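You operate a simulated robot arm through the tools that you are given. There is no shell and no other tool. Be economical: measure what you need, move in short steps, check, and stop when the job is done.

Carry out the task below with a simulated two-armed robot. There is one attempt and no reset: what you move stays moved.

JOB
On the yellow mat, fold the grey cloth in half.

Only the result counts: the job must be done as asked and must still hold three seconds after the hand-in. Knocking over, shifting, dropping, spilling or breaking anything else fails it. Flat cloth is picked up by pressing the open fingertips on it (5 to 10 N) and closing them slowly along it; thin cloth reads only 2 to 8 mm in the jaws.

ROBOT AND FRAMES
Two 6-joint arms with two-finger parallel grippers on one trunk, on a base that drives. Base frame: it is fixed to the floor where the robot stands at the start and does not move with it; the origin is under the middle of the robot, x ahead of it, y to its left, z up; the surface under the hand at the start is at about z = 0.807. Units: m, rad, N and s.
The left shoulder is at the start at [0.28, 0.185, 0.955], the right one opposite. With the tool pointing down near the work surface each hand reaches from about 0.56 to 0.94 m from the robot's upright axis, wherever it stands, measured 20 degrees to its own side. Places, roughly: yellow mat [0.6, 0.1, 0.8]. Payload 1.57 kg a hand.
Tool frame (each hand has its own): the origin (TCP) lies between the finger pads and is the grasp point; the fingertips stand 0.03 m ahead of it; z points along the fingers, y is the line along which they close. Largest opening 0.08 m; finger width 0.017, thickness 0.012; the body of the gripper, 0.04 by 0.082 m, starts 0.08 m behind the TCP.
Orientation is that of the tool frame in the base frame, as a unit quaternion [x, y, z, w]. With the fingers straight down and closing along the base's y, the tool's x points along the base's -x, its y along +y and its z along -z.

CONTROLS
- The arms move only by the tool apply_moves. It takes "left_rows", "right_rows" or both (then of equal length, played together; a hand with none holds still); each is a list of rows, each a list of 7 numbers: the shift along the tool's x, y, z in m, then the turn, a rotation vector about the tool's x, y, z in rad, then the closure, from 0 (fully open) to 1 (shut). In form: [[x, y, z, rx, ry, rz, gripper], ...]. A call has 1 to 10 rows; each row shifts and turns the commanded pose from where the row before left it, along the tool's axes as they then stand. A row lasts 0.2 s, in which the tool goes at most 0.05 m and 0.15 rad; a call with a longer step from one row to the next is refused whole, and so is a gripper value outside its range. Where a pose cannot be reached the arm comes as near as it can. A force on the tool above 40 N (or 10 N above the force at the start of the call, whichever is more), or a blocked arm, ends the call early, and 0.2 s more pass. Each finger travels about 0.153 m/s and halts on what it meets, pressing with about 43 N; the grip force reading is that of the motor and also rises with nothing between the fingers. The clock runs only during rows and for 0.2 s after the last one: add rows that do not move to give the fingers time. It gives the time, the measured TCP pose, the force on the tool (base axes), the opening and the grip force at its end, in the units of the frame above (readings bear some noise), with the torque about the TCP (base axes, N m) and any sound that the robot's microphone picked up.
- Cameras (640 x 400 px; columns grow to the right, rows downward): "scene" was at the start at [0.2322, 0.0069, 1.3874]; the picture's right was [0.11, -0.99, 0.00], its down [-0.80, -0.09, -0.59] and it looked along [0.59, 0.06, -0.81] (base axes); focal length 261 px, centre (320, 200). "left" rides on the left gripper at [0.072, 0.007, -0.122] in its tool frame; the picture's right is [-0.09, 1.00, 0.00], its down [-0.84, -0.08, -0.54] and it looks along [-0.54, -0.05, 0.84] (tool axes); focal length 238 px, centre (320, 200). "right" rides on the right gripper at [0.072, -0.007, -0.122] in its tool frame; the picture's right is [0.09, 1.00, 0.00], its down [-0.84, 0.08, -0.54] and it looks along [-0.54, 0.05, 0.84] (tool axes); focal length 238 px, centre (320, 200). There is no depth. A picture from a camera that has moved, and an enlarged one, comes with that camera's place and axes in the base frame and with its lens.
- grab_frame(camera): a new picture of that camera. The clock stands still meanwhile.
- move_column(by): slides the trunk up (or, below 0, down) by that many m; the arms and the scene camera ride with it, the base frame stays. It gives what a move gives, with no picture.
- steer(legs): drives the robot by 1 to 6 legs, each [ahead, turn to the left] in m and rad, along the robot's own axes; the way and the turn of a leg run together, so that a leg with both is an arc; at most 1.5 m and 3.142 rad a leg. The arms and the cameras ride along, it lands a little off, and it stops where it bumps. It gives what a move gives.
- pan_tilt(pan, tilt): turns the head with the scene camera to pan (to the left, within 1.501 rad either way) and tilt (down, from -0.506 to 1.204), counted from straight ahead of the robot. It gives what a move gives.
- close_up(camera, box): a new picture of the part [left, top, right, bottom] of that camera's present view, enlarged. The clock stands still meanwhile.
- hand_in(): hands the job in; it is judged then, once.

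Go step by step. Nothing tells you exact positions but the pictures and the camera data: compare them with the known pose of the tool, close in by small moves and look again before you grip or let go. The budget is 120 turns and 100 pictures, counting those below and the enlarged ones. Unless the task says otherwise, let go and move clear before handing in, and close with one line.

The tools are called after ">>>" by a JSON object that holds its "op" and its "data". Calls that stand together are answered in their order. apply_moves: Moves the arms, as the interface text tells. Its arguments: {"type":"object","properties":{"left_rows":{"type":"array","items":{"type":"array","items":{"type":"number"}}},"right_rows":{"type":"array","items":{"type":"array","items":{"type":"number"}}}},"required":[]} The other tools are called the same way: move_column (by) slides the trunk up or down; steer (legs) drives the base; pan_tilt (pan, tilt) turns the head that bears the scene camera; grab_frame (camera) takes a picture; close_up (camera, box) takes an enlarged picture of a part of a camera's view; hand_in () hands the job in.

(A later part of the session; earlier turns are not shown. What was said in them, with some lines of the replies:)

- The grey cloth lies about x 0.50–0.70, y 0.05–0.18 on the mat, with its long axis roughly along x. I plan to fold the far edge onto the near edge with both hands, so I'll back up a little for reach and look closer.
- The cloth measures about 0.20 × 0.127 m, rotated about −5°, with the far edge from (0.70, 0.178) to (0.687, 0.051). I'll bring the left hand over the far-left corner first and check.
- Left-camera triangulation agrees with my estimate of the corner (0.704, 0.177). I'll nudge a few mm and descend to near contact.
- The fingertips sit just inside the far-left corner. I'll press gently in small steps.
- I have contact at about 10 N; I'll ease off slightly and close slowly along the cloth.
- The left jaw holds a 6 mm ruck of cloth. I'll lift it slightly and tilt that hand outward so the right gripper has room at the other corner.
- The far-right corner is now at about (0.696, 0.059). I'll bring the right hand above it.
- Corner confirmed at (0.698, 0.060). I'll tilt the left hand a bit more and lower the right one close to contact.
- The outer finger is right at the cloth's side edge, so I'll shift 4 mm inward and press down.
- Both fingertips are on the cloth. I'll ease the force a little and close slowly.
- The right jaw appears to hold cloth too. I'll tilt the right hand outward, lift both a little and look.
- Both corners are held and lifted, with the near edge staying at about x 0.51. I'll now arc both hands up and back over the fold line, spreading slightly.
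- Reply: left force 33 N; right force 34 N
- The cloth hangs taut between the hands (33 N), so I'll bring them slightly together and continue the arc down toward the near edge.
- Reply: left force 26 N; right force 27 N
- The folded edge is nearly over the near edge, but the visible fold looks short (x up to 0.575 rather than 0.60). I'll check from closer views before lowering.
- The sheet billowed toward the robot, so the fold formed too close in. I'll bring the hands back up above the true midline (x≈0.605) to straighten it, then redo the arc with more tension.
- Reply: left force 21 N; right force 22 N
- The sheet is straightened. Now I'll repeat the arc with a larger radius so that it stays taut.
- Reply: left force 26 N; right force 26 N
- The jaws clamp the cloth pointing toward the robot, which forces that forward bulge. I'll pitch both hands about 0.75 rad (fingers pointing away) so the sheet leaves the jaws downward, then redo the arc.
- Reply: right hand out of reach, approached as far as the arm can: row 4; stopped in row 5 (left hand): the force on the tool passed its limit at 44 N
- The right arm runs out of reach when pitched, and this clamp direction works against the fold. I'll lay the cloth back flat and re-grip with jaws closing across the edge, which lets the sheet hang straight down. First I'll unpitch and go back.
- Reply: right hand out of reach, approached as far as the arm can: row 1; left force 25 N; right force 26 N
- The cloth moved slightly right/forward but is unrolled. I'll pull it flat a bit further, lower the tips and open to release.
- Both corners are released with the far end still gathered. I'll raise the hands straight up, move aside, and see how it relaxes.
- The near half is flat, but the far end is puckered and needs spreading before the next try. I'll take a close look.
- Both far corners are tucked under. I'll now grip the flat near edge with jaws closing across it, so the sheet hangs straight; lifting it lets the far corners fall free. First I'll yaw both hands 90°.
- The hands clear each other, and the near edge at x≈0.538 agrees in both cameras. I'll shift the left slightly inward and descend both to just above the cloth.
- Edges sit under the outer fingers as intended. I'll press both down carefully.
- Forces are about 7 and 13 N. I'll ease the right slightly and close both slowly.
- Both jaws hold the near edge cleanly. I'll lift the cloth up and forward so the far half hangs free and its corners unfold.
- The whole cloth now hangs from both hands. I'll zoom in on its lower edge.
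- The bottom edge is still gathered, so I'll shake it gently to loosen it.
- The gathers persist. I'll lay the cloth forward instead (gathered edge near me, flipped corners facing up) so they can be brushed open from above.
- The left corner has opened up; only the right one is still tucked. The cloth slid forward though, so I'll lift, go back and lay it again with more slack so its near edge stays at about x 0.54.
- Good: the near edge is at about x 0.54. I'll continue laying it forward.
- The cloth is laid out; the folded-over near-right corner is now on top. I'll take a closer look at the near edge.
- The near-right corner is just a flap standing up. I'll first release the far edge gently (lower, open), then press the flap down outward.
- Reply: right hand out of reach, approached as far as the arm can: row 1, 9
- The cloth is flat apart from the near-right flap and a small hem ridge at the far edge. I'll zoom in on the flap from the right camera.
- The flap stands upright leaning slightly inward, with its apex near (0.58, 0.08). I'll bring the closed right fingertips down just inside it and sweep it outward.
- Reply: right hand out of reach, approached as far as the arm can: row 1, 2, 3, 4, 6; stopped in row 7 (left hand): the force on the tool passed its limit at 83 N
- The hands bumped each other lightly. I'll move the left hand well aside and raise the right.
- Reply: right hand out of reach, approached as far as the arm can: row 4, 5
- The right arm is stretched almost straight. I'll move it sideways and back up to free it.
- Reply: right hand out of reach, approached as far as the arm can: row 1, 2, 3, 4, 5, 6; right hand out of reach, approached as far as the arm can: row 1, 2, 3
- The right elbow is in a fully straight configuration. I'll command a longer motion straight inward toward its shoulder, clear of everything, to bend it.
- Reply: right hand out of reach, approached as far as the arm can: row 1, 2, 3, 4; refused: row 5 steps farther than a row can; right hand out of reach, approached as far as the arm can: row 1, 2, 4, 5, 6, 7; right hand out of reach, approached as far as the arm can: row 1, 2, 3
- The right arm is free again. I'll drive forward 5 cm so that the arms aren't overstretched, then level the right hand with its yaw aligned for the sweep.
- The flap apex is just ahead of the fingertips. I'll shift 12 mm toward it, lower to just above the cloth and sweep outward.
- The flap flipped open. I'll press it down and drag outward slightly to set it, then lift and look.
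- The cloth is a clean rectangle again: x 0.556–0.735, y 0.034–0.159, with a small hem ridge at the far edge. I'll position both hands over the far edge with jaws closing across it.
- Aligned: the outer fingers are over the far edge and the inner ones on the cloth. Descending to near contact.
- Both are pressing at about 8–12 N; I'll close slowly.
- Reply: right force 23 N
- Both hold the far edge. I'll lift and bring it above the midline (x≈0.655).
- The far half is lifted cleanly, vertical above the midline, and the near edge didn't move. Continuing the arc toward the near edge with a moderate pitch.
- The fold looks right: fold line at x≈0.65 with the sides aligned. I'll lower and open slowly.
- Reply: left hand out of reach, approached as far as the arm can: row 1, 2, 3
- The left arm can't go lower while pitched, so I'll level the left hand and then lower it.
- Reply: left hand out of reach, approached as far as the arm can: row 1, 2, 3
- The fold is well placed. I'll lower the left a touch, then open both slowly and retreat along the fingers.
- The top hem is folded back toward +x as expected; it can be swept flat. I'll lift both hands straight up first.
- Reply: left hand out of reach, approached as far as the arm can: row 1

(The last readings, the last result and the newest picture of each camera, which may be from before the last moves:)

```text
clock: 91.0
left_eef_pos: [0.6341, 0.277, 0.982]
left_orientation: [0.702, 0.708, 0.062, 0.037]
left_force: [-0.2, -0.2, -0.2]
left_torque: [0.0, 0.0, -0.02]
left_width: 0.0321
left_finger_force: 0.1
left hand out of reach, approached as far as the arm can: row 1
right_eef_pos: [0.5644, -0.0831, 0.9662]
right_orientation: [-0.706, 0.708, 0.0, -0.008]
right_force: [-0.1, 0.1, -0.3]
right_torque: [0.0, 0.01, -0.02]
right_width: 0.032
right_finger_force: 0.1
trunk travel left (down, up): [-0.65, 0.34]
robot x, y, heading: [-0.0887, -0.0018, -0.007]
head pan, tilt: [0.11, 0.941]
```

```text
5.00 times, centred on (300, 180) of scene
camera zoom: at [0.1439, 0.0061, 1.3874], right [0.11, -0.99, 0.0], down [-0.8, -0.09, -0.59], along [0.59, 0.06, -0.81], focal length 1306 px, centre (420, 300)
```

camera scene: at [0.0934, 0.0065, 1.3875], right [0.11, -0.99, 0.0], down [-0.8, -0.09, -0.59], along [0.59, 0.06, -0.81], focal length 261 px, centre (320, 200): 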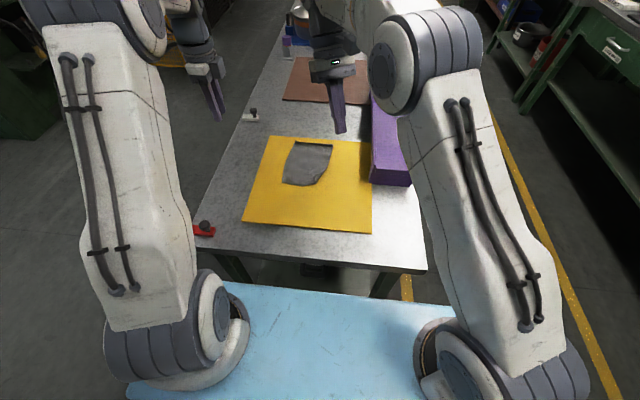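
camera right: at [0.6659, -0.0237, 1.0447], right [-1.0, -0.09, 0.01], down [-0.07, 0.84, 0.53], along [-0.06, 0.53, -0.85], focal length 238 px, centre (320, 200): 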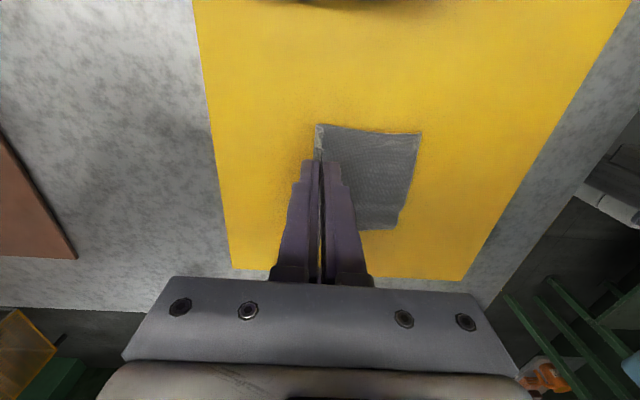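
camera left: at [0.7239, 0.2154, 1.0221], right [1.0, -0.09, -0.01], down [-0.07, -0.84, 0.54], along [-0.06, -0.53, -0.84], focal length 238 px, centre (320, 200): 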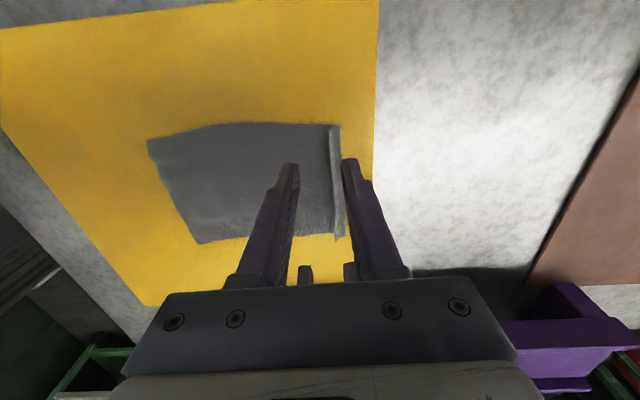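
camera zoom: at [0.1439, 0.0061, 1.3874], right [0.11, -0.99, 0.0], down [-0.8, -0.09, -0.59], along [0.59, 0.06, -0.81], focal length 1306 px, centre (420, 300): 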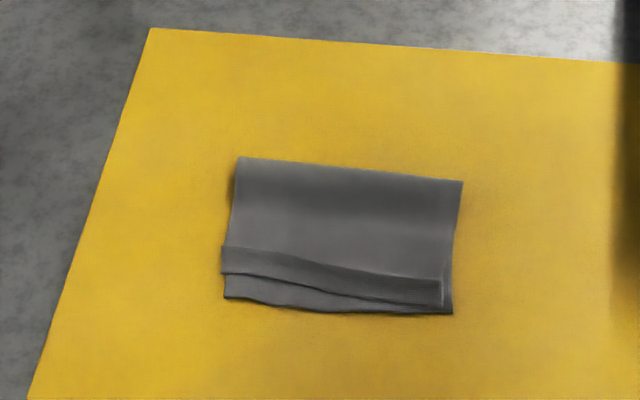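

Excellent: only the top hem is folded back (edge at x≈0.58, bend at ≈0.565). I'll rotate the right hand so its opened fingers span the hem and sweep it toward the near edge.

>>> {"op": "apply_moves", "data": {"right_rows": [[0, 0, 0, 0, 0, 0.15, 0.4], [0, 0, 0, 0, 0, 0.15, 0.25], [0, 0, 0, 0, 0, 0.15, 0.25], [0, 0, 0, 0, 0, 0.15, 0.25], [0, 0, 0, 0, 0, 0.15, 0.25], [0, 0, 0, 0, 0, 0.15, 0.25], [0, 0, 0, 0, 0, 0.15, 0.25], [0, 0, 0, 0, 0, 0.15, 0.25], [0, 0, 0, 0, 0, 0.15, 0.25], [0, 0, 0, 0, 0, 0.15, 0.25]], "left_rows": [[0.02, 0, -0.01, 0, 0, 0, 0.6], [0.03, 0, -0.01, 0, 0, 0, 0.6], [0.03, 0, -0.01, 0, 0, 0, 0.6], [0, 0, 0, 0, 0, 0, 0.6], [0, 0, 0, 0, 0, 0, 0.6], [0, 0, 0, 0, 0, 0, 0.6], [0, 0, 0, 0, 0, 0, 0.6], [0, 0, 0, 0, 0, 0, 0.6], [0, 0, 0, 0, 0, 0, 0.6], [0, 0, 0, 0, 0, 0, 0.6]]}}

>>> {"op": "apply_moves", "data": {"right_rows": [[0, 0, 0, 0, 0, 0.07, 0.25], [-0.0105, 0.043, 0.003, 0, 0, 0, 0.25], [-0.0105, 0.045, 0.003, 0, 0, 0, 0.25], [-0.0105, 0.045, 0.003, 0, 0, 0, 0.25], [-0.0105, 0.047, 0.003, 0, 0, 0, 0.25], [0, 0, 0.03, 0, 0, 0, 0.25], [0, 0, 0.03, 0, 0, 0, 0.25], [0, 0, 0, 0, 0, 0, 0.25]]}}

>>> {"op": "grab_frame", "data": {"camera": "right"}}

```text
clock: 93.2
left_eef_pos: [0.6237, 0.3555, 1.0134]
left_orientation: [0.702, 0.708, 0.061, 0.037]
left_force: [0.6, -0.8, 0.1]
left_torque: [0.0, 0.01, 0.01]
left_width: 0.032
left_finger_force: 0.0
right_eef_pos: [0.5633, -0.0813, 0.9663]
right_orientation: [-0.033, 0.999, -0.006, -0.004]
right_force: [0.3, 0.1, -0.3]
right_torque: [0.0, 0.02, -0.01]
right_width: 0.0598
right_finger_force: 0.0
trunk travel left (down, up): [-0.65, 0.34]
robot x, y, heading: [-0.0915, -0.0015, 0.002]
head pan, tilt: [0.11, 0.941]
```

```text
clock: 95.0
left_eef_pos: [0.6245, 0.3554, 1.0136]
left_orientation: [0.702, 0.708, 0.061, 0.037]
left_force: [-0.1, 0.6, -0.7]
left_torque: [0.02, 0.01, -0.03]
left_width: 0.0318
left_finger_force: 0.0
right_eef_pos: [0.6066, 0.0972, 0.8876]
right_orientation: [0.0, 1.0, -0.006, -0.005]
right_force: [0.5, 0.1, 0.2]
right_torque: [0.0, 0.02, 0.01]
right_width: 0.0598
right_finger_force: 0.2
trunk travel left (down, up): [-0.65, 0.34]
robot x, y, heading: [-0.0901, 0.0031, -0.004]
head pan, tilt: [0.11, 0.941]
```

```text
16 pictures are left
camera right: at [0.5356, 0.0927, 1.0124], right [-0.09, 1.0, -0.01], down [0.84, 0.08, 0.54], along [0.53, 0.04, -0.84], focal length 238 px, centre (320, 200)
```

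right: 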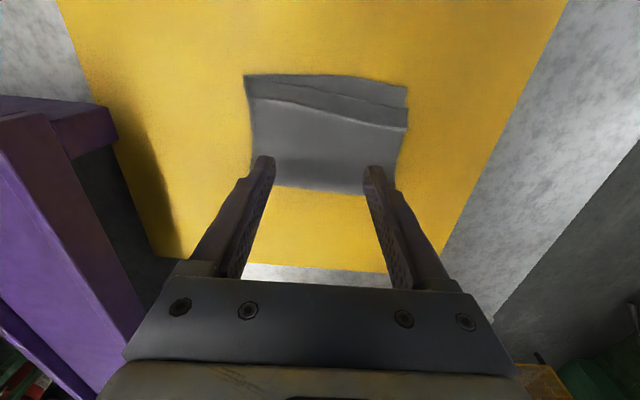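

The hem lies ahead of the fingertips. I'll lower to light contact behind the hem and sweep toward the near edge.

>>> {"op": "apply_moves", "data": {"right_rows": [[0, 0, 0.025, 0, 0, 0, 0.25], [0, 0, 0.015, 0, 0, 0, 0.25], [0, 0, 0.003, 0, 0, 0, 0.25], [0, 0, 0.001, 0, 0, 0, 0.25], [0, 0, 0, 0, 0, 0, 0.25]]}}

>>> {"op": "close_up", "data": {"camera": "right", "box": [200, 40, 440, 190]}}

```text
clock: 96.2
left_eef_pos: [0.6246, 0.3554, 1.0147]
left_orientation: [0.703, 0.708, 0.062, 0.038]
left_force: [0.3, 0.4, 0.5]
left_torque: [-0.02, 0.02, 0.03]
left_width: 0.032
left_finger_force: 0.1
right_eef_pos: [0.6053, 0.0974, 0.8471]
right_orientation: [0.0, 1.0, -0.006, -0.004]
right_force: [0.1, 0.6, 0.1]
right_torque: [-0.02, 0.05, 0.0]
right_width: 0.06
right_finger_force: 0.2
trunk travel left (down, up): [-0.65, 0.34]
robot x, y, heading: [-0.0868, -0.0029, -0.004]
head pan, tilt: [0.11, 0.941]
```

```text
2.67 times, centred on (320, 115) of right
camera zoom: at [0.5344, 0.0927, 0.9711], right [-0.09, 1.0, -0.01], down [0.84, 0.08, 0.53], along [0.53, 0.04, -0.84], focal length 636 px, centre (320, 427)
```

zoom: 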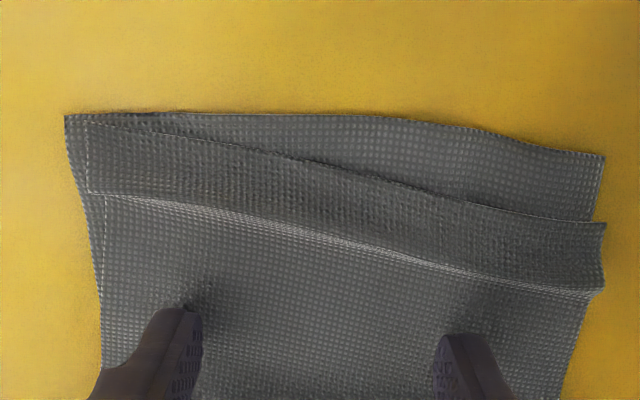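

>>> {"op": "apply_moves", "data": {"right_rows": [[0, 0, 0.002, 0, 0, 0, 0.25], [0, 0, 0.0015, 0, 0, 0, 0.25], [0, 0, 0.001, 0, 0, 0, 0.25]]}}

```text
clock: 97.0
left_eef_pos: [0.6241, 0.3555, 1.0147]
left_orientation: [0.703, 0.708, 0.062, 0.037]
left_force: [-0.6, 1.0, -0.5]
left_torque: [-0.01, 0.01, -0.03]
left_width: 0.0322
left_finger_force: 0.0
right_eef_pos: [0.6049, 0.0954, 0.8432]
right_orientation: [-0.001, 1.0, -0.006, -0.003]
right_force: [-0.3, 0.4, -1.0]
right_torque: [-0.01, 0.01, 0.01]
right_width: 0.0598
right_finger_force: 0.1
trunk travel left (down, up): [-0.65, 0.34]
robot x, y, heading: [-0.091, 0.0011, -0.0]
head pan, tilt: [0.11, 0.941]
```

>>> {"op": "apply_moves", "data": {"right_rows": [[0, 0, 0.001, 0, 0, 0, 0.25], [0.008, 0, 0, 0, 0, 0, 0.25], [0.008, 0, 0, 0, 0, 0, 0.25], [0.008, 0, 0, 0, 0, 0, 0.25], [0.008, 0, 0, 0, 0, 0, 0.25], [0.006, 0, 0, 0, 0, 0, 0.25], [0, 0, 0, 0, 0, 0, 0.25]]}}

>>> {"op": "close_up", "data": {"camera": "right", "box": [200, 70, 440, 220]}}

```text
clock: 98.6
left_eef_pos: [0.6237, 0.3548, 1.0157]
left_orientation: [0.703, 0.708, 0.06, 0.037]
left_force: [0.5, 0.6, 0.7]
left_torque: [0.0, 0.02, 0.01]
left_width: 0.0319
left_finger_force: 0.0
right_eef_pos: [0.5666, 0.0965, 0.8429]
right_orientation: [0.0, 1.0, -0.006, -0.004]
right_force: [0.5, 0.8, 0.4]
right_torque: [0.0, 0.02, -0.03]
right_width: 0.0602
right_finger_force: 0.0
trunk travel left (down, up): [-0.65, 0.34]
robot x, y, heading: [-0.0875, 0.0023, -0.006]
head pan, tilt: [0.11, 0.941]
```

```text
2.67 times, centred on (320, 145) of right
camera zoom: at [0.4959, 0.0916, 0.9677], right [-0.09, 1.0, -0.01], down [0.84, 0.08, 0.54], along [0.53, 0.04, -0.84], focal length 636 px, centre (320, 347)
```

zoom: 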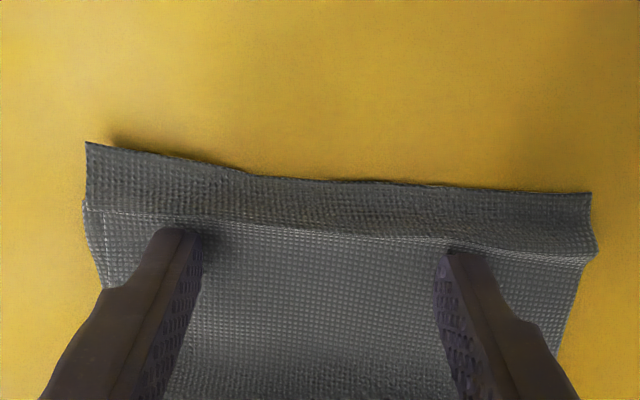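

The hem flipped open toward the near edge. I'll press it down to flatten, then lift off and look.

>>> {"op": "apply_moves", "data": {"right_rows": [[0.006, 0, -0.002, 0, 0, 0, 0.25], [0.004, 0, 0, 0, 0, 0, 0.25], [0, 0, 0.003, 0, 0, 0, 0.25], [0, 0, 0.002, 0, 0, 0, 0.25], [0, 0, 0, 0, 0, 0, 0.25], [0, 0, -0.02, 0, 0, 0, 0.25], [0, 0, -0.04, 0, 0, 0, 0.25], [-0.02, -0.03, -0.03, 0, 0, 0, 0.25], [0, -0.045, 0, 0, 0, 0, 0.25], [0, -0.045, 0, 0, 0, 0, 0.25]]}}

>>> {"op": "close_up", "data": {"camera": "scene", "box": [236, 140, 364, 220]}}

```text
clock: 100.8
left_eef_pos: [0.6244, 0.3562, 1.0143]
left_orientation: [0.702, 0.708, 0.061, 0.037]
left_force: [-0.1, 0.6, 0.4]
left_torque: [-0.01, -0.02, 0.0]
left_width: 0.032
left_finger_force: 0.0
right_eef_pos: [0.5766, -0.0214, 0.9255]
right_orientation: [0.0, 1.0, -0.006, -0.003]
right_force: [0.3, -0.1, -0.2]
right_torque: [0.0, 0.01, 0.0]
right_width: 0.0599
right_finger_force: 0.1
trunk travel left (down, up): [-0.65, 0.34]
robot x, y, heading: [-0.0907, -0.0006, -0.003]
head pan, tilt: [0.11, 0.941]
```

```text
5.00 times, centred on (300, 180) of scene
camera zoom: at [0.1437, 0.0064, 1.3874], right [0.11, -0.99, 0.0], down [-0.8, -0.09, -0.59], along [0.59, 0.06, -0.81], focal length 1306 px, centre (420, 300)
```

zoom: 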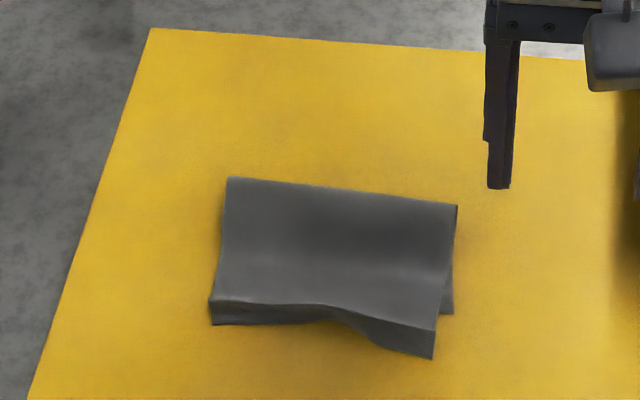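

The top layer now overhangs the near edge by about 2–3 cm, more on the right. I'll press lightly with spread fingertips on the top layer and drag it forward (+x), with a slight turn.

>>> {"op": "apply_moves", "data": {"right_rows": [[-0.0045, 0.04, 0, 0, 0, 0, 0.15], [-0.0045, 0.04, 0, 0, 0, 0, 0.15], [-0.0045, 0.039, 0, 0, 0, 0, 0.15], [0, 0, 0.035, 0, 0, 0, 0.15], [0, 0, 0.035, 0, 0, 0, 0.15], [0, 0, 0.01, 0, 0, 0, 0.15], [0, 0, 0.002, 0, 0, 0, 0.15], [0, 0, 0.001, 0, 0, 0, 0.15]]}}

```text
clock: 102.6
left_eef_pos: [0.6243, 0.356, 1.0137]
left_orientation: [0.702, 0.708, 0.061, 0.037]
left_force: [0.1, -0.5, -0.3]
left_torque: [-0.01, 0.01, -0.03]
left_width: 0.0319
left_finger_force: 0.0
right_eef_pos: [0.5885, 0.0958, 0.8463]
right_orientation: [0.0, 1.0, -0.006, -0.004]
right_force: [0.2, 0.6, 0.4]
right_torque: [0.02, 0.03, 0.03]
right_width: 0.068
right_finger_force: 0.0
trunk travel left (down, up): [-0.65, 0.34]
robot x, y, heading: [-0.0853, -0.0006, -0.002]
head pan, tilt: [0.11, 0.941]
```

>>> {"op": "apply_moves", "data": {"right_rows": [[0, 0, 0.002, 0, 0, 0, 0.15], [0, 0, 0.002, 0, 0, 0, 0.15], [0, 0, 0.001, 0, 0, 0, 0.15], [0, 0, 0.0005, 0, 0, 0, 0.15]]}}

```text
clock: 103.6
left_eef_pos: [0.6243, 0.3562, 1.0146]
left_orientation: [0.703, 0.708, 0.06, 0.037]
left_force: [0.3, 0.7, -0.8]
left_torque: [0.0, 0.0, 0.01]
left_width: 0.0321
left_finger_force: 0.0
right_eef_pos: [0.5894, 0.095, 0.8415]
right_orientation: [0.0, 1.0, -0.006, -0.004]
right_force: [0.1, -0.4, -0.2]
right_torque: [-0.01, 0.02, 0.01]
right_width: 0.068
right_finger_force: 0.1
trunk travel left (down, up): [-0.65, 0.34]
robot x, y, heading: [-0.089, 0.0028, -0.005]
head pan, tilt: [0.11, 0.941]
```

>>> {"op": "apply_moves", "data": {"right_rows": [[0, 0, 0.001, 0, 0, 0, 0.15], [0, 0, 0.0006, 0, 0, 0, 0.15], [0, 0, 0, 0, 0, 0, 0.15]]}}

```text
clock: 104.4
left_eef_pos: [0.6246, 0.3551, 1.0138]
left_orientation: [0.702, 0.708, 0.061, 0.038]
left_force: [0.0, -0.2, 0.5]
left_torque: [0.01, -0.03, -0.01]
left_width: 0.0318
left_finger_force: 0.1
right_eef_pos: [0.5909, 0.0957, 0.839]
right_orientation: [0.0, 1.0, -0.006, -0.003]
right_force: [0.0, 0.4, 1.1]
right_torque: [0.04, 0.0, 0.0]
right_width: 0.0679
right_finger_force: 0.0
trunk travel left (down, up): [-0.65, 0.34]
robot x, y, heading: [-0.092, -0.0008, -0.006]
head pan, tilt: [0.11, 0.941]
```

Light contact at about 1 N. I'll add a little and drag forward 2 cm.

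>>> {"op": "apply_moves", "data": {"right_rows": [[0, 0, 0.0005, 0, 0, 0, 0.15], [-0.004, 0, 0, 0, 0, -0.015, 0.15], [-0.004, 0, 0, 0, 0, -0.015, 0.15], [-0.004, 0, 0, 0, 0, -0.015, 0.15], [-0.004, 0, 0, 0, 0, -0.015, 0.15], [-0.004, 0, 0, 0, 0, -0.015, 0.15], [0, 0, 0, 0, 0, 0, 0.15]]}}

>>> {"op": "close_up", "data": {"camera": "right", "box": [200, 40, 456, 200]}}

```text
clock: 106.0
left_eef_pos: [0.6242, 0.3562, 1.0152]
left_orientation: [0.702, 0.708, 0.061, 0.039]
left_force: [-0.5, -0.5, -1.1]
left_torque: [0.02, 0.0, 0.02]
left_width: 0.0318
left_finger_force: 0.0
right_eef_pos: [0.6105, 0.096, 0.8388]
right_orientation: [-0.037, 0.999, -0.006, -0.003]
right_force: [-8.3, -0.8, 19.3]
right_torque: [0.71, 0.25, 0.26]
right_width: 0.0677
right_finger_force: 0.1
trunk travel left (down, up): [-0.65, 0.34]
robot x, y, heading: [-0.0898, -0.0042, -0.003]
head pan, tilt: [0.11, 0.941]
```

```text
2.50 times, centred on (328, 120) of right
camera zoom: at [0.5401, 0.0861, 0.9631], right [-0.17, 0.99, -0.01], down [0.83, 0.15, 0.54], along [0.53, 0.08, -0.84], focal length 596 px, centre (300, 400)
```

zoom: 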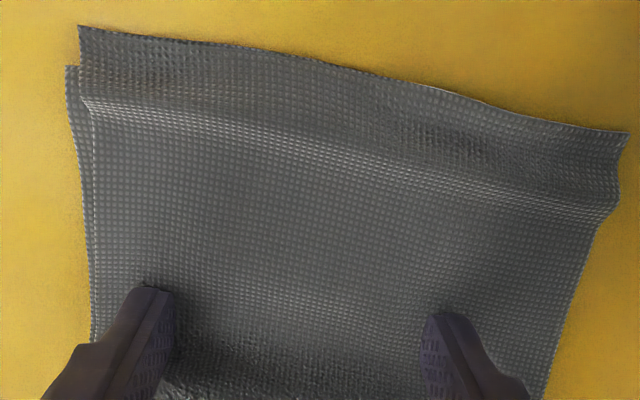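

That worked: the overhang is down to about 1 cm on the right and the bottom layer hasn't moved. I'll drag another 1.2 cm and look from above.

>>> {"op": "apply_moves", "data": {"right_rows": [[-0.004, 0, -0.0003, 0, 0, 0, 0.15], [-0.004, 0, 0, 0, 0, 0, 0.15], [-0.004, 0, 0, 0, 0, 0, 0.15], [0, 0, 0, 0, 0, 0, 0.15], [0, 0, -0.02, 0, 0, 0, 0.15], [0, 0, -0.04, 0, 0, 0, 0.15], [0, -0.04, -0.03, 0, 0, 0, 0.15], [0, -0.045, 0, 0, 0, 0, 0.15], [0, -0.045, 0, 0, 0, 0, 0.15], [0, 0, 0, 0, 0, 0, 0.15]]}}

>>> {"op": "close_up", "data": {"camera": "scene", "box": [236, 140, 364, 220]}}

>>> {"op": "close_up", "data": {"camera": "right", "box": [300, 0, 640, 212]}}

```text
clock: 108.2
left_eef_pos: [0.6251, 0.3557, 1.0146]
left_orientation: [0.702, 0.708, 0.061, 0.037]
left_force: [-0.1, -0.3, 0.4]
left_torque: [0.03, -0.01, 0.01]
left_width: 0.0321
left_finger_force: 0.1
right_eef_pos: [0.635, -0.0348, 0.9302]
right_orientation: [-0.038, 0.999, -0.006, -0.004]
right_force: [0.6, -0.2, 1.2]
right_torque: [0.02, 0.01, -0.01]
right_width: 0.0681
right_finger_force: 0.1
trunk travel left (down, up): [-0.65, 0.34]
robot x, y, heading: [-0.0867, -0.0044, -0.005]
head pan, tilt: [0.11, 0.941]
```

```text
5.00 times, centred on (300, 180) of scene
camera zoom: at [0.1437, 0.006, 1.3874], right [0.11, -0.99, 0.0], down [-0.8, -0.09, -0.59], along [0.59, 0.06, -0.81], focal length 1306 px, centre (420, 300)
```

zoom: 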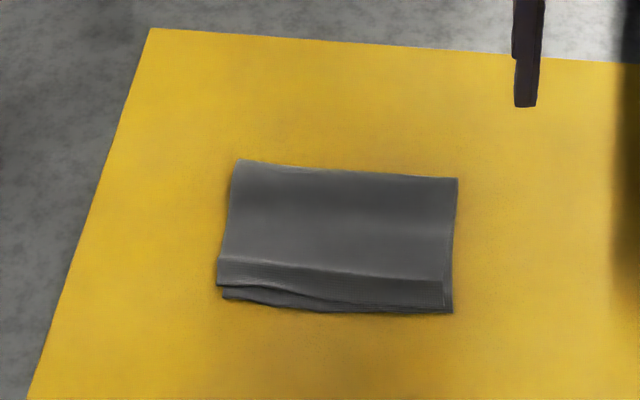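

```text
1.88 times, centred on (470, 106) of right
camera zoom: at [0.5641, -0.045, 1.054], right [-0.17, 0.99, -0.01], down [0.83, 0.15, 0.53], along [0.53, 0.08, -0.85], focal length 449 px, centre (38, 377)
```

zoom: 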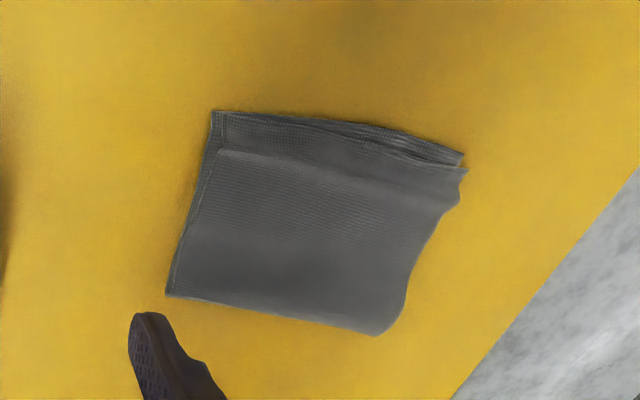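

The cloth is folded in half: the top edge is within about 5–8 mm of the bottom edge and the sides are aligned. I'll raise the hands clear and check that it's stable.

>>> {"op": "apply_moves", "data": {"right_rows": [[0, 0, -0.04, 0, 0, 0, 0.15], [0, 0, -0.04, 0, 0, 0, 0.15], [0, 0, 0, 0, 0, 0, 0.15], [0, 0, 0, 0, 0, 0, 0.15], [0, 0, 0, 0, 0, 0, 0.15], [0, 0, 0, 0, 0, 0, 0.15]]}}

>>> {"op": "grab_frame", "data": {"camera": "scene"}}

>>> {"op": "close_up", "data": {"camera": "scene", "box": [268, 165, 332, 205]}}

```text
clock: 109.6
left_eef_pos: [0.6242, 0.3561, 1.0134]
left_orientation: [0.703, 0.708, 0.061, 0.037]
left_force: [-0.2, -0.5, -0.5]
left_torque: [-0.02, -0.01, 0.01]
left_width: 0.0321
left_finger_force: 0.0
right_eef_pos: [0.6366, -0.0326, 1.0093]
right_orientation: [-0.037, 0.999, -0.006, -0.004]
right_force: [-0.2, 0.5, 0.8]
right_torque: [-0.01, -0.01, 0.0]
right_width: 0.068
right_finger_force: 0.1
trunk travel left (down, up): [-0.65, 0.34]
robot x, y, heading: [-0.0894, -0.0008, -0.005]
head pan, tilt: [0.11, 0.941]
```

```text
9 pictures are left
camera scene: at [0.1437, 0.0061, 1.3874], right [0.11, -0.99, 0.0], down [-0.8, -0.09, -0.59], along [0.59, 0.06, -0.81], focal length 261 px, centre (320, 200)
```

scene: 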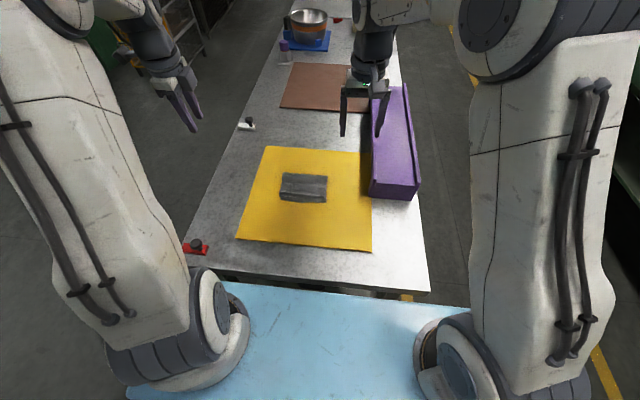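

```text
10.00 times, centred on (300, 185) of scene
camera zoom: at [0.1437, 0.0061, 1.3874], right [0.11, -0.99, 0.0], down [-0.8, -0.09, -0.59], along [0.59, 0.06, -0.81], focal length 2611 px, centre (520, 350)
```

zoom: 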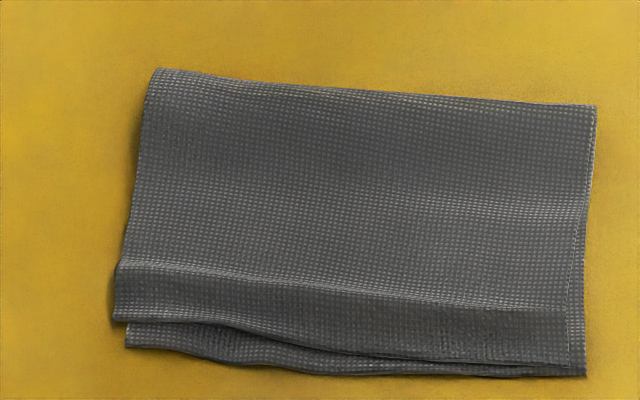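

The cloth lies stably folded in half on the mat, with its edges matching to within a few millimetres. Nothing else was disturbed and both hands are clear, so I'm handing in.

>>> {"op": "hand_in", "data": {}}

```text
The job is handed in.
```

I folded the grey cloth in half on the yellow mat, far edge over near edge. In the last picture the top edge sits within about 5–8 mm of the bottom edge. A first attempt folded wrong and had to be redone. Along the way the two hands bumped each other once (83 N), but no other object appears to have moved.
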